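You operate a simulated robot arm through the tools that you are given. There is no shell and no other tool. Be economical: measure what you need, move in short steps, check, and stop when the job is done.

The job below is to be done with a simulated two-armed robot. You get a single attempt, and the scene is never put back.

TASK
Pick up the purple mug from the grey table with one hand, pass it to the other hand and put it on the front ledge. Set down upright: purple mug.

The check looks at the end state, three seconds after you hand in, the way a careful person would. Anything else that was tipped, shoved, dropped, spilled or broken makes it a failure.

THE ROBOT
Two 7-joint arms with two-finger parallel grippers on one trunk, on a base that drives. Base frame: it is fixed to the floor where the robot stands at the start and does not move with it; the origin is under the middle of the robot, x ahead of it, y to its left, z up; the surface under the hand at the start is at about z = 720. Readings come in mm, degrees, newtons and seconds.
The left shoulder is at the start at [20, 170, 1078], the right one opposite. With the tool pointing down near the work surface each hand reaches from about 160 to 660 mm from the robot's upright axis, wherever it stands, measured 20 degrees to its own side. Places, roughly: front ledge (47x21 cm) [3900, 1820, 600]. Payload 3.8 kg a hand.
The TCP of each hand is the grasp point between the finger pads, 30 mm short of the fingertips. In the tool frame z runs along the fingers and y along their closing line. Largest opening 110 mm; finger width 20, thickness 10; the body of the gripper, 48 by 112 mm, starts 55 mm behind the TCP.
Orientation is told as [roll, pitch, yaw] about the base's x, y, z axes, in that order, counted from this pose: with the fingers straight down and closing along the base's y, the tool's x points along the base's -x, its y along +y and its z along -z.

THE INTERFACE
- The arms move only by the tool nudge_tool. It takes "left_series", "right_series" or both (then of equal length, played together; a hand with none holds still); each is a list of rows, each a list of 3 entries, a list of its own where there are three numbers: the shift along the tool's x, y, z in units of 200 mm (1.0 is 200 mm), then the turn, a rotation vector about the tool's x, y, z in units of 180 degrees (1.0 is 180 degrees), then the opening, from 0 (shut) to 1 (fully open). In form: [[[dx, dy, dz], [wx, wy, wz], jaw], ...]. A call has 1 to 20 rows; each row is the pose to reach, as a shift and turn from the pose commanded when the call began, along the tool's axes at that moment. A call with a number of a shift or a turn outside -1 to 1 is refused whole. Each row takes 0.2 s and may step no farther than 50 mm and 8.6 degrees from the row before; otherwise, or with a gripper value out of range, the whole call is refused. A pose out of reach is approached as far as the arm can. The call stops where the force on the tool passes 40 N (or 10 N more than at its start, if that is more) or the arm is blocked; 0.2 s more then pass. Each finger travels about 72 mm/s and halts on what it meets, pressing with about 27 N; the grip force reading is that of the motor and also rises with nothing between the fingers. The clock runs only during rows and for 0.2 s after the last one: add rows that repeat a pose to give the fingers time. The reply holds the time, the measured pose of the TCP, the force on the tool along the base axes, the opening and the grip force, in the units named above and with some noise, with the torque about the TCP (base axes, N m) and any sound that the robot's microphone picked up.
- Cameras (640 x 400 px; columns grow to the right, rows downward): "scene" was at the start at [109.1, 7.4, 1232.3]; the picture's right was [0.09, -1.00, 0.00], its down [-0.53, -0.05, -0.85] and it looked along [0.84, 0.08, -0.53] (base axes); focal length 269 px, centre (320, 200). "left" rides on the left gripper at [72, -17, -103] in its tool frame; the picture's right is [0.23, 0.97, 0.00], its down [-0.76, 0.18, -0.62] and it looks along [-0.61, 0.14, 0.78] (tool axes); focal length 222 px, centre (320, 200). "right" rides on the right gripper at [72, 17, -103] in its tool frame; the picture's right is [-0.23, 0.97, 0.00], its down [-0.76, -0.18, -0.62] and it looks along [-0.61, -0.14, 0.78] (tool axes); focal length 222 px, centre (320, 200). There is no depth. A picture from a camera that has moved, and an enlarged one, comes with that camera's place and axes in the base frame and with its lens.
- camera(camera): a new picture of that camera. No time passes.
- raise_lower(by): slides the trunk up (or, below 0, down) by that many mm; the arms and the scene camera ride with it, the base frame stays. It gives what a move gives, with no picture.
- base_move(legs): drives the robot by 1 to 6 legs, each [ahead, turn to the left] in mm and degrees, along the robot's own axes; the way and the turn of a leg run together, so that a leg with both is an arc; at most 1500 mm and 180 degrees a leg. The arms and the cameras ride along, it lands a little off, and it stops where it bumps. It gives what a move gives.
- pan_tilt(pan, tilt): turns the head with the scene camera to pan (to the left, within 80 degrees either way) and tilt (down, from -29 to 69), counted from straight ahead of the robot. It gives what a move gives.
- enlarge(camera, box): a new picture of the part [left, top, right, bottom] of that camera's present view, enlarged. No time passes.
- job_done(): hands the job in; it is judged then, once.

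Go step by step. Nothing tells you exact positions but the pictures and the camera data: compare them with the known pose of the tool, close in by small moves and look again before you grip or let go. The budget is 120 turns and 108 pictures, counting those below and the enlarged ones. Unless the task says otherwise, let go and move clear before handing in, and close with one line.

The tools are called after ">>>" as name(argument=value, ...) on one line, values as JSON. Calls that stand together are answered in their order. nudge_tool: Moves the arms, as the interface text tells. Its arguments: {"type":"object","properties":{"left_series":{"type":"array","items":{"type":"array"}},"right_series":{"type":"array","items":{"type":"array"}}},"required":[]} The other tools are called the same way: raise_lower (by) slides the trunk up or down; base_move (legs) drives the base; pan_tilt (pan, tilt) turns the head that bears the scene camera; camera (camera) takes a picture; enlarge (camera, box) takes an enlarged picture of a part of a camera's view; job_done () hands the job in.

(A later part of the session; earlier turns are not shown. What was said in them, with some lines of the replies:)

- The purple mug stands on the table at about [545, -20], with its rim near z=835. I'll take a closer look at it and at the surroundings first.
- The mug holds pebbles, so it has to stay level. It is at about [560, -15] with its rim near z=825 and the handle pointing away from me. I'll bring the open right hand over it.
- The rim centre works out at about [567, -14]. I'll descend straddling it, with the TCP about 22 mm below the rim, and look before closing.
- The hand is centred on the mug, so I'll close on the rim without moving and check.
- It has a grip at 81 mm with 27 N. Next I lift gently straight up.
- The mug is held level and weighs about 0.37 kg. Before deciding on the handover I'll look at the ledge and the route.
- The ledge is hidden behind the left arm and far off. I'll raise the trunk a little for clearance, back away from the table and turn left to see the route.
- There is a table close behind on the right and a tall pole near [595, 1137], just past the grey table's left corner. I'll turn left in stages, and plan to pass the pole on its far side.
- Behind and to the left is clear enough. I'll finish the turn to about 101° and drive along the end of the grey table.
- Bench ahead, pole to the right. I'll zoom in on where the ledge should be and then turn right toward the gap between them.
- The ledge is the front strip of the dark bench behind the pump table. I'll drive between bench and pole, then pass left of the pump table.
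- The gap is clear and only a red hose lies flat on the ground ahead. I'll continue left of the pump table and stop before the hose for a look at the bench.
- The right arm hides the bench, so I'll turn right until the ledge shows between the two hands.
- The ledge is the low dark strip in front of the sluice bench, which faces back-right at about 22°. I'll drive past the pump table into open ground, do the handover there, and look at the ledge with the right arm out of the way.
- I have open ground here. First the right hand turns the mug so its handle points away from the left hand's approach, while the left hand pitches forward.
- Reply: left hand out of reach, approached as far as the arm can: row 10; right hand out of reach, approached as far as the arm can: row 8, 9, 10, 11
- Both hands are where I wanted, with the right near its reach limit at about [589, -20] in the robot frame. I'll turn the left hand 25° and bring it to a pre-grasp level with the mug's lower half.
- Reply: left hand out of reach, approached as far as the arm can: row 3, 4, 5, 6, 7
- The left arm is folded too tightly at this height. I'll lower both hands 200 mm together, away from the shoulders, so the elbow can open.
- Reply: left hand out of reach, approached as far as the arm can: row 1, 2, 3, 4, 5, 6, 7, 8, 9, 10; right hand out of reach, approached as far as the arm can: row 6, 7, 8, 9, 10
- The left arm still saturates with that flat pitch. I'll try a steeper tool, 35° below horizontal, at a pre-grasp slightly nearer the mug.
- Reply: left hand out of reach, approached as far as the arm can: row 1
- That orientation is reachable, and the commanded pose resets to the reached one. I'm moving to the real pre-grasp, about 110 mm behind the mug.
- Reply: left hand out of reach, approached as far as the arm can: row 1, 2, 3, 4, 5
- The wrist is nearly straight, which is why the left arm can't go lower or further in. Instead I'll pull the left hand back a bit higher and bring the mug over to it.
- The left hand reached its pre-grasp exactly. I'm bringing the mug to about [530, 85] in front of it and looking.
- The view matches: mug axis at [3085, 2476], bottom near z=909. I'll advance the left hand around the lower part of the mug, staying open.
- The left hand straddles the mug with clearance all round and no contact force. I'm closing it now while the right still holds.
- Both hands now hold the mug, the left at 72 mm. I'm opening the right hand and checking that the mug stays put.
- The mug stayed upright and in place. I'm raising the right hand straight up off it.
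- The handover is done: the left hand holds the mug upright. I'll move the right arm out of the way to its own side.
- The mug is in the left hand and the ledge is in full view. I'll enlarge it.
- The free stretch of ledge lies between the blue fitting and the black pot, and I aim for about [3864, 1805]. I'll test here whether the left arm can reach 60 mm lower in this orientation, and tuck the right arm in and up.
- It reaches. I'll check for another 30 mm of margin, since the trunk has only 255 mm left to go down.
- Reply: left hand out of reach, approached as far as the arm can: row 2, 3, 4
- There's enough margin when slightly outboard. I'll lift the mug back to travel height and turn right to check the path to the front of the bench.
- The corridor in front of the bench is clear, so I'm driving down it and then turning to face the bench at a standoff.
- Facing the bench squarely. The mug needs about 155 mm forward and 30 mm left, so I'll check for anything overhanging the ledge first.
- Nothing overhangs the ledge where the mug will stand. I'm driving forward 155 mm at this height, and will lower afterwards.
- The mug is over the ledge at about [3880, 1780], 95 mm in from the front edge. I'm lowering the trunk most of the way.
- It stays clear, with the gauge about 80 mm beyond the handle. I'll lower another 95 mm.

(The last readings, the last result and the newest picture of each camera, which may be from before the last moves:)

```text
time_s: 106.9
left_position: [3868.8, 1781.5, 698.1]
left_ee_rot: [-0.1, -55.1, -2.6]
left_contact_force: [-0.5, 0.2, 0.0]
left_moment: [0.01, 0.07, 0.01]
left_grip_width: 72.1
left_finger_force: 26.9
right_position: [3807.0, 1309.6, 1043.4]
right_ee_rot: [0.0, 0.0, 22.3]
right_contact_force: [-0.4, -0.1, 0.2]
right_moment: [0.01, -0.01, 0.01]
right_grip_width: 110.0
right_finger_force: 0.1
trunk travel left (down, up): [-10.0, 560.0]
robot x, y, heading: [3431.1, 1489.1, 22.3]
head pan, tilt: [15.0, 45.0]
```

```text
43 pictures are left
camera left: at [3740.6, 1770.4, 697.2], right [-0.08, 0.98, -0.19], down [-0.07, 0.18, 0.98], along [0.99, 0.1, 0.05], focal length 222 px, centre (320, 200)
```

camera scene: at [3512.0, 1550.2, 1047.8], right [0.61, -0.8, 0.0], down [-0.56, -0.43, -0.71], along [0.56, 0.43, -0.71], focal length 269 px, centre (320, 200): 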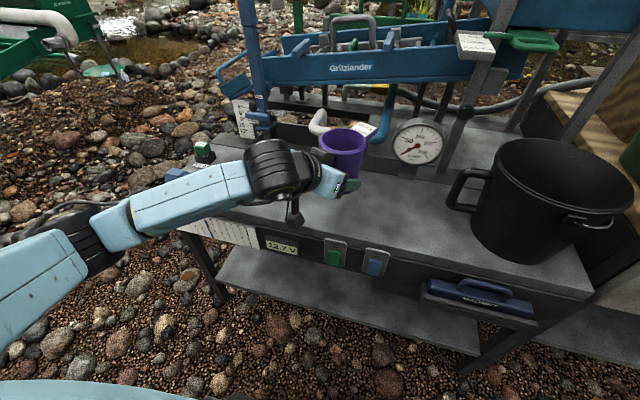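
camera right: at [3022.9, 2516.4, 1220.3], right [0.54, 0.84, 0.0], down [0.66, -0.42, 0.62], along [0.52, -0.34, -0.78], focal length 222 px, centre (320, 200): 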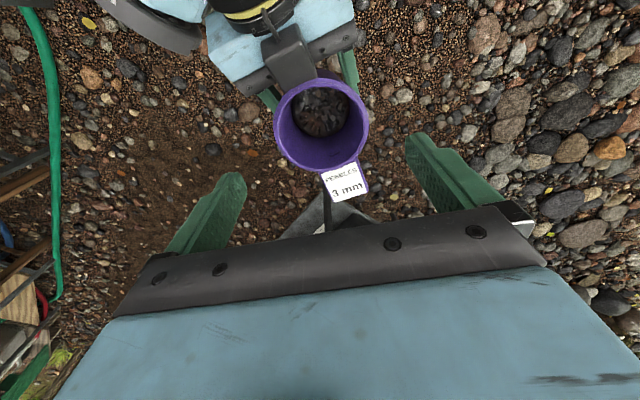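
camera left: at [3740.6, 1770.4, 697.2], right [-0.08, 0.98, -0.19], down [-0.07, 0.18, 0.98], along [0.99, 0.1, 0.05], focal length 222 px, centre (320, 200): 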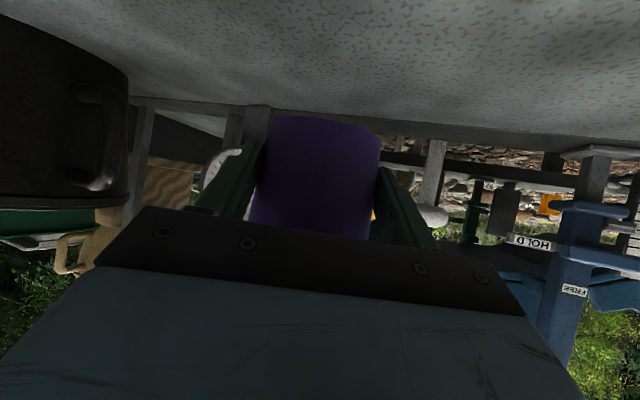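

About 60 mm remain. The arm lowers 42 mm, then I look again.

>>> nudge_tool(left_series=[[[0.043, 0, 0.03], [0, 0, 0], 0], [[0.086, 0, 0.06], [0, 0, 0], 0], [[0.129, 0, 0.09], [0, 0, 0], 0], [[0.172, 0, 0.12], [0, 0, 0], 0], [[0.172, 0, 0.12], [0, 0, 0], 0]])

>>> camera(camera="left")

>>> enlarge(camera="scene", box=[230, 90, 450, 240])

```text
time_s: 108.1
left_position: [3866.9, 1780.2, 653.7]
left_ee_rot: [0.1, -55.0, -2.6]
left_contact_force: [0.0, -0.4, 0.0]
left_moment: [0.0, 0.08, 0.0]
left_grip_width: 72.1
left_finger_force: 27.3
right_position: [3806.5, 1308.4, 1043.6]
right_ee_rot: [0.0, 0.1, 22.3]
right_contact_force: [0.6, 0.4, -0.3]
right_moment: [0.02, 0.02, -0.04]
right_grip_width: 110.3
right_finger_force: 0.0
trunk travel left (down, up): [-10.0, 560.0]
robot x, y, heading: [3428.3, 1491.2, 22.4]
head pan, tilt: [15.0, 45.0]
```

```text
42 pictures are left
camera left: at [3740.0, 1770.1, 654.2], right [-0.08, 0.98, -0.19], down [-0.07, 0.18, 0.98], along [0.99, 0.1, 0.05], focal length 222 px, centre (320, 200)
```

left: 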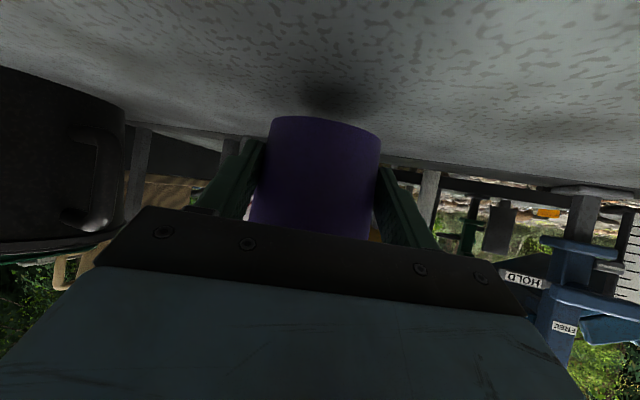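

```text
2.67 times, centred on (340, 165) of scene
camera zoom: at [3512.1, 1550.2, 1047.7], right [0.61, -0.8, 0.0], down [-0.56, -0.43, -0.71], along [0.56, 0.43, -0.71], focal length 716 px, centre (267, 293)
```

zoom: 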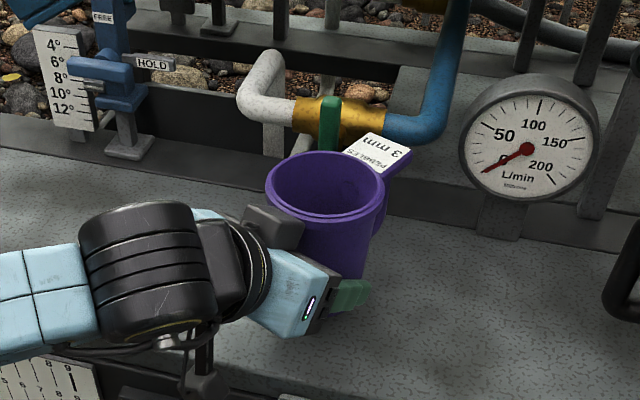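

About 15–18 mm left. I'm lowering in small steps and watching the force.

>>> nudge_tool(left_series=[[[0.012, 0, 0.009], [0, 0, 0], 0], [[0.025, 0, 0.017], [0, 0, 0], 0], [[0.037, 0, 0.026], [0, 0, 0], 0], [[0.049, 0, 0.034], [0, 0, 0], 0], [[0.049, 0, 0.034], [0, 0, 0], 0]])

>>> camera(camera="left")

```text
time_s: 109.3
left_position: [3867.0, 1781.4, 644.0]
left_ee_rot: [0.0, -55.0, -2.6]
left_contact_force: [0.4, 0.8, 0.0]
left_moment: [0.0, 0.1, 0.01]
left_grip_width: 72.1
left_finger_force: 27.4
right_position: [3806.8, 1309.2, 1042.6]
right_ee_rot: [0.0, 0.0, 22.3]
right_contact_force: [-0.8, -0.3, 0.0]
right_moment: [-0.02, -0.02, 0.0]
right_grip_width: 110.1
right_finger_force: 0.0
trunk travel left (down, up): [-10.0, 560.0]
robot x, y, heading: [3429.8, 1490.6, 22.2]
head pan, tilt: [15.0, 45.0]
```

```text
40 pictures are left
camera left: at [3739.9, 1770.7, 642.5], right [-0.08, 0.98, -0.19], down [-0.07, 0.18, 0.98], along [0.99, 0.1, 0.05], focal length 222 px, centre (320, 200)
```

left: 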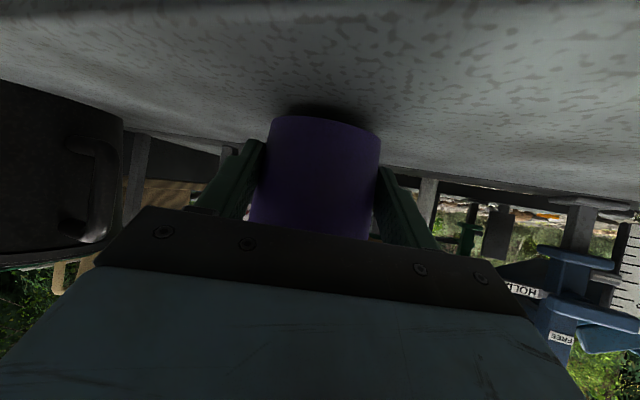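

A thin gap is still visible. I'll continue in 2 mm steps.

>>> nudge_tool(left_series=[[[0.008, 0, 0.0057], [0, 0, 0], 0], [[0.016, 0, 0.0115], [0, 0, 0], 0], [[0.025, 0, 0.017], [0, 0, 0], 0], [[0.025, 0, 0.017], [0, 0, 0], 0]])

>>> enlarge(camera="left", box=[220, 70, 420, 195])

```text
time_s: 110.3
left_position: [3866.6, 1780.8, 637.8]
left_ee_rot: [0.0, -55.1, -2.7]
left_contact_force: [0.1, 0.3, 0.5]
left_moment: [-0.04, 0.11, 0.01]
left_grip_width: 72.3
left_finger_force: 26.8
right_position: [3807.1, 1309.4, 1043.0]
right_ee_rot: [0.0, 0.1, 22.2]
right_contact_force: [0.2, -0.4, -0.2]
right_moment: [-0.02, -0.01, 0.01]
right_grip_width: 110.4
right_finger_force: 0.1
trunk travel left (down, up): [-10.0, 560.0]
robot x, y, heading: [3427.5, 1491.8, 22.4]
head pan, tilt: [15.0, 45.0]
```

```text
3.20 times, centred on (320, 132) of left
camera zoom: at [3740.1, 1770.9, 636.8], right [-0.08, 0.98, -0.19], down [-0.07, 0.18, 0.98], along [0.99, 0.1, 0.05], focal length 711 px, centre (320, 416)
```

zoom: 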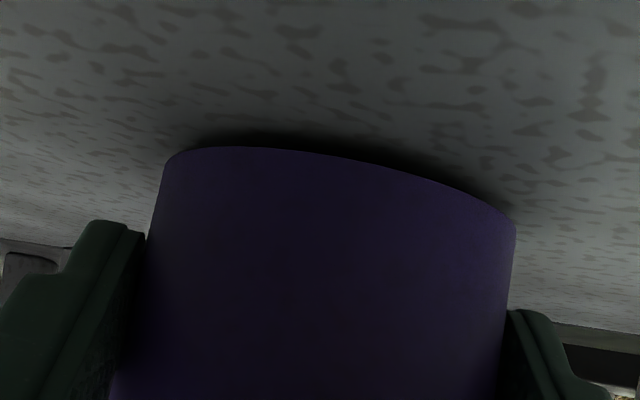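

Only a few millimetres of gap remain. I'll step down 4 mm more, 1 mm at a time.

>>> nudge_tool(left_series=[[[0.004, 0, 0.0028], [0, 0, 0], 0], [[0.008, 0, 0.0057], [0, 0, 0], 0], [[0.012, 0, 0.0086], [0, 0, 0], 0], [[0.016, 0, 0.0115], [0, 0, 0], 0], [[0.016, 0, 0.0115], [0, 0, 0], 0]])

>>> enlarge(camera="left", box=[220, 70, 420, 195])

```text
time_s: 111.5
left_position: [3867.3, 1779.9, 634.8]
left_ee_rot: [0.0, -55.1, -2.7]
left_contact_force: [-0.9, -0.7, 0.5]
left_moment: [0.03, -0.04, 0.03]
left_grip_width: 72.1
left_finger_force: 27.1
right_position: [3807.3, 1308.1, 1043.1]
right_ee_rot: [0.1, -0.1, 22.3]
right_contact_force: [-0.8, 0.2, 0.2]
right_moment: [0.01, 0.0, 0.0]
right_grip_width: 110.0
right_finger_force: 0.1
trunk travel left (down, up): [-10.0, 560.0]
robot x, y, heading: [3426.7, 1493.8, 22.4]
head pan, tilt: [15.0, 45.0]
```

```text
3.20 times, centred on (320, 132) of left
camera zoom: at [3740.3, 1770.4, 633.5], right [-0.08, 0.98, -0.19], down [-0.07, 0.18, 0.98], along [0.99, 0.09, 0.05], focal length 711 px, centre (320, 416)
```

zoom: 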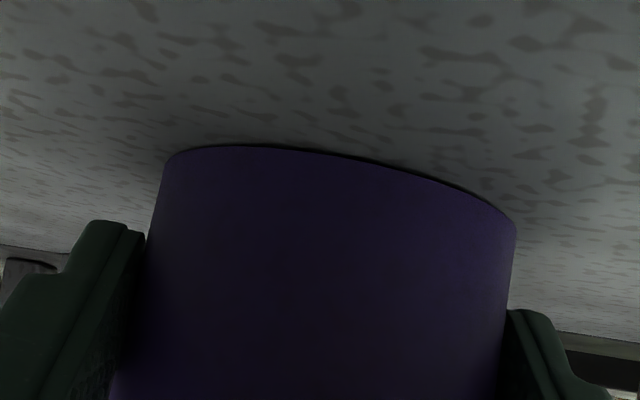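

The moment has dropped, so the base is just touching. I'll do one more small press to confirm.

>>> nudge_tool(left_series=[[[0.004, 0, 0.0028], [0, 0, 0], 0], [[0.007, 0, 0.005], [0, 0, 0], 0], [[0.007, 0, 0.005], [0, 0, 0], 0]])

>>> enlarge(camera="left", box=[220, 70, 420, 195])

```text
time_s: 112.3
left_position: [3867.0, 1780.9, 635.6]
left_ee_rot: [0.1, -55.2, -2.8]
left_contact_force: [-1.3, -0.3, 8.2]
left_moment: [0.05, -0.47, 0.02]
left_grip_width: 72.1
left_finger_force: 27.2
right_position: [3806.1, 1309.0, 1043.0]
right_ee_rot: [-0.1, 0.0, 22.3]
right_contact_force: [0.3, 0.0, -0.5]
right_moment: [0.03, -0.03, 0.02]
right_grip_width: 109.8
right_finger_force: 0.0
trunk travel left (down, up): [-10.0, 560.0]
robot x, y, heading: [3431.5, 1492.4, 22.2]
head pan, tilt: [15.0, 45.0]
```

```text
3.20 times, centred on (320, 132) of left
camera zoom: at [3740.5, 1770.3, 632.8], right [-0.08, 0.98, -0.19], down [-0.07, 0.18, 0.98], along [0.99, 0.09, 0.05], focal length 711 px, centre (320, 416)
```

zoom: 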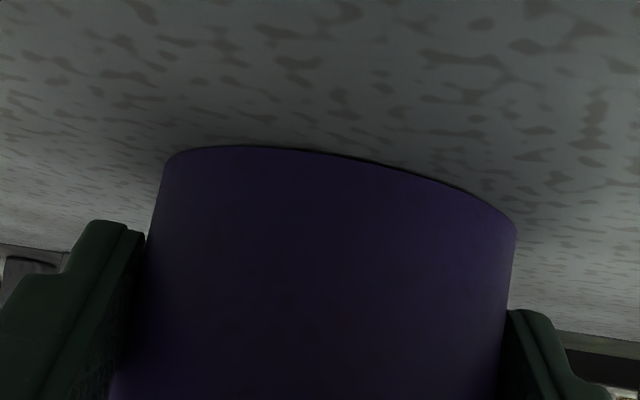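

It's in contact at 8 N. I'm relaxing half a millimetre, then opening slowly.

>>> nudge_tool(left_series=[[[-0.003, 0, -0.002], [0, 0, 0], 0], [[-0.003, 0, -0.002], [0, 0, 0], 0.67], [[-0.003, 0, -0.002], [0, 0, 0], 0.72], [[-0.003, 0, -0.002], [0, 0, 0], 0.8], [[-0.003, 0, -0.002], [0, 0, 0], 0.9], [[-0.003, 0, -0.002], [0, 0, 0], 1], [[-0.003, 0, -0.002], [0, 0, 0], 1]])

>>> camera(camera="left")

>>> enlarge(camera="scene", box=[230, 90, 450, 240])

```text
time_s: 113.9
left_position: [3867.9, 1781.2, 634.6]
left_ee_rot: [0.0, -55.0, -2.7]
left_contact_force: [0.1, 0.3, -0.1]
left_moment: [-0.01, -0.01, -0.01]
left_grip_width: 109.7
left_finger_force: 0.0
right_position: [3806.1, 1309.7, 1042.8]
right_ee_rot: [0.1, 0.1, 22.3]
right_contact_force: [0.0, -0.2, -0.7]
right_moment: [-0.01, -0.01, 0.01]
right_grip_width: 110.0
right_finger_force: 0.1
trunk travel left (down, up): [-10.0, 560.0]
robot x, y, heading: [3429.5, 1496.7, 22.4]
head pan, tilt: [15.0, 45.0]
```

```text
36 pictures are left
camera left: at [3740.6, 1770.0, 632.4], right [-0.08, 0.98, -0.19], down [-0.07, 0.18, 0.98], along [0.99, 0.1, 0.05], focal length 222 px, centre (320, 200)
```

left: 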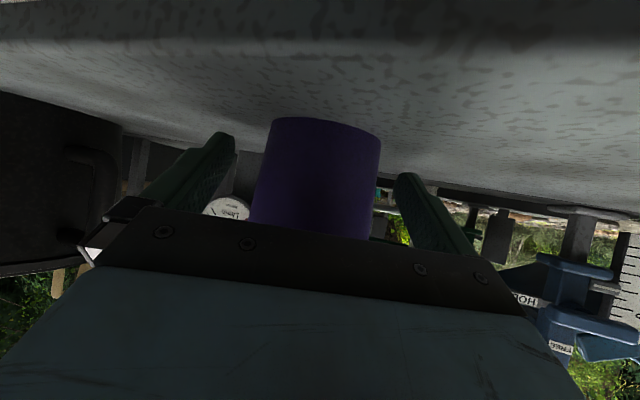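

```text
2.67 times, centred on (340, 165) of scene
camera zoom: at [3511.9, 1550.1, 1047.8], right [0.61, -0.8, 0.0], down [-0.56, -0.43, -0.71], along [0.56, 0.43, -0.71], focal length 716 px, centre (267, 293)
```

zoom: 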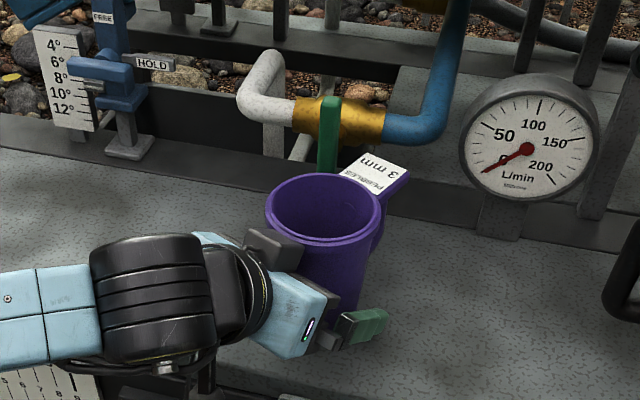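

The mug stands upright on the ledge, released. I'm backing the left hand straight out along its own axis.

>>> nudge_tool(left_series=[[[0, 0, -0.05], [0, 0, 0], 1], [[0, 0, -0.12], [0, 0, 0], 1], [[0, 0, -0.2], [0, 0, 0], 1], [[0, 0, -0.3], [0, 0, 0], 1], [[0, 0, -0.4], [0, 0, 0], 1], [[0, 0, -0.4], [0, 0, 0], 1]])

>>> camera(camera="scene")

```text
time_s: 115.3
left_position: [3802.4, 1784.0, 680.2]
left_ee_rot: [-0.2, -54.9, -2.7]
left_contact_force: [-0.2, 0.1, -1.3]
left_moment: [0.0, -0.01, 0.0]
left_grip_width: 109.9
left_finger_force: 0.1
right_position: [3807.1, 1308.5, 1044.3]
right_ee_rot: [0.0, 0.0, 22.3]
right_contact_force: [-0.3, -0.2, -0.3]
right_moment: [-0.03, -0.04, 0.0]
right_grip_width: 109.8
right_finger_force: 0.1
trunk travel left (down, up): [-10.0, 560.0]
robot x, y, heading: [3427.8, 1497.1, 22.4]
head pan, tilt: [15.0, 45.0]
```

```text
34 pictures are left
camera scene: at [3511.9, 1550.0, 1047.8], right [0.61, -0.8, 0.0], down [-0.56, -0.43, -0.71], along [0.56, 0.43, -0.71], focal length 269 px, centre (320, 200)
```

scene: 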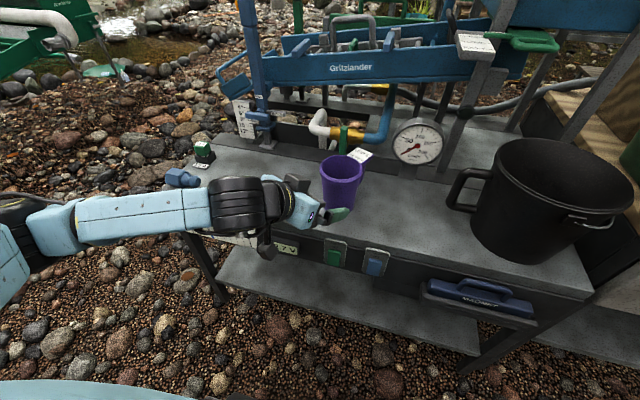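

The hand is clear of the mug. I'm backing the base away and taking a final look.

>>> base_move(legs=[[-250, 0]])

>>> pan_tilt(pan=5, tilt=35)

>>> camera(camera="scene")

>>> enlarge(camera="scene", box=[230, 110, 430, 260])

```text
time_s: 117.1
left_position: [3573.7, 1690.4, 680.6]
left_ee_rot: [0.1, -55.0, -2.6]
left_contact_force: [0.5, -0.5, -0.2]
left_moment: [0.0, -0.03, -0.03]
left_grip_width: 109.8
left_finger_force: 0.0
right_position: [3578.1, 1215.7, 1043.8]
right_ee_rot: [0.1, -0.1, 22.3]
right_contact_force: [-0.1, 1.0, 0.2]
right_moment: [0.0, -0.03, 0.0]
right_grip_width: 110.0
right_finger_force: 0.1
trunk travel left (down, up): [-10.0, 560.0]
robot x, y, heading: [3200.7, 1397.4, 22.2]
head pan, tilt: [15.0, 45.0]
```

```text
time_s: 117.9
left_position: [3572.7, 1691.2, 680.7]
left_ee_rot: [-0.2, -55.0, -2.6]
left_contact_force: [0.2, -0.6, -0.3]
left_moment: [0.0, 0.01, -0.02]
left_grip_width: 109.9
left_finger_force: 0.1
right_position: [3578.7, 1215.7, 1043.1]
right_ee_rot: [0.0, 0.0, 22.3]
right_contact_force: [-0.6, -0.2, 0.7]
right_moment: [0.01, 0.0, -0.02]
right_grip_width: 109.8
right_finger_force: 0.0
trunk travel left (down, up): [-10.0, 560.0]
robot x, y, heading: [3202.0, 1402.9, 22.5]
head pan, tilt: [5.0, 35.0]
```

```text
33 pictures are left
camera scene: at [3297.1, 1447.5, 1062.5], right [0.46, -0.89, 0.0], down [-0.51, -0.26, -0.82], along [0.73, 0.38, -0.57], focal length 269 px, centre (320, 200)
```

scene: 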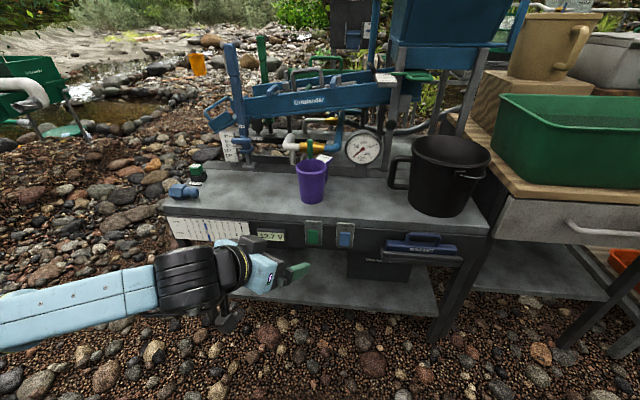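

```text
2.67 times, centred on (330, 185) of scene
camera zoom: at [3297.1, 1447.5, 1062.5], right [0.46, -0.89, 0.0], down [-0.51, -0.26, -0.82], along [0.73, 0.38, -0.57], focal length 716 px, centre (293, 240)
```

zoom: 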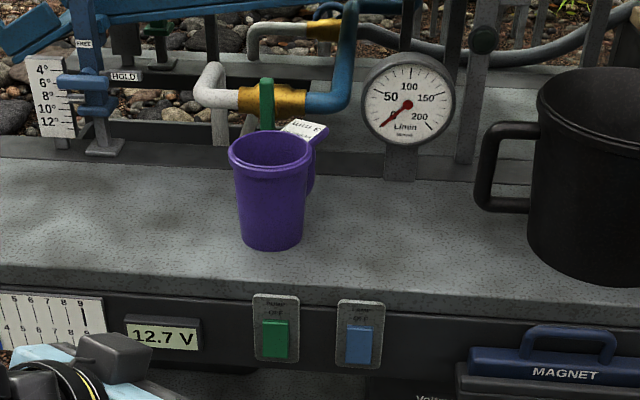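

The purple mug stands upright on the front ledge, nothing around it was disturbed, and both hands are clear. I'm handing in.

>>> job_done()

```text
The job is handed in.
```

The purple mug was picked up with the right hand and passed to the left. It now stands upright on the front ledge with its pebbles inside, and both hands are clear.
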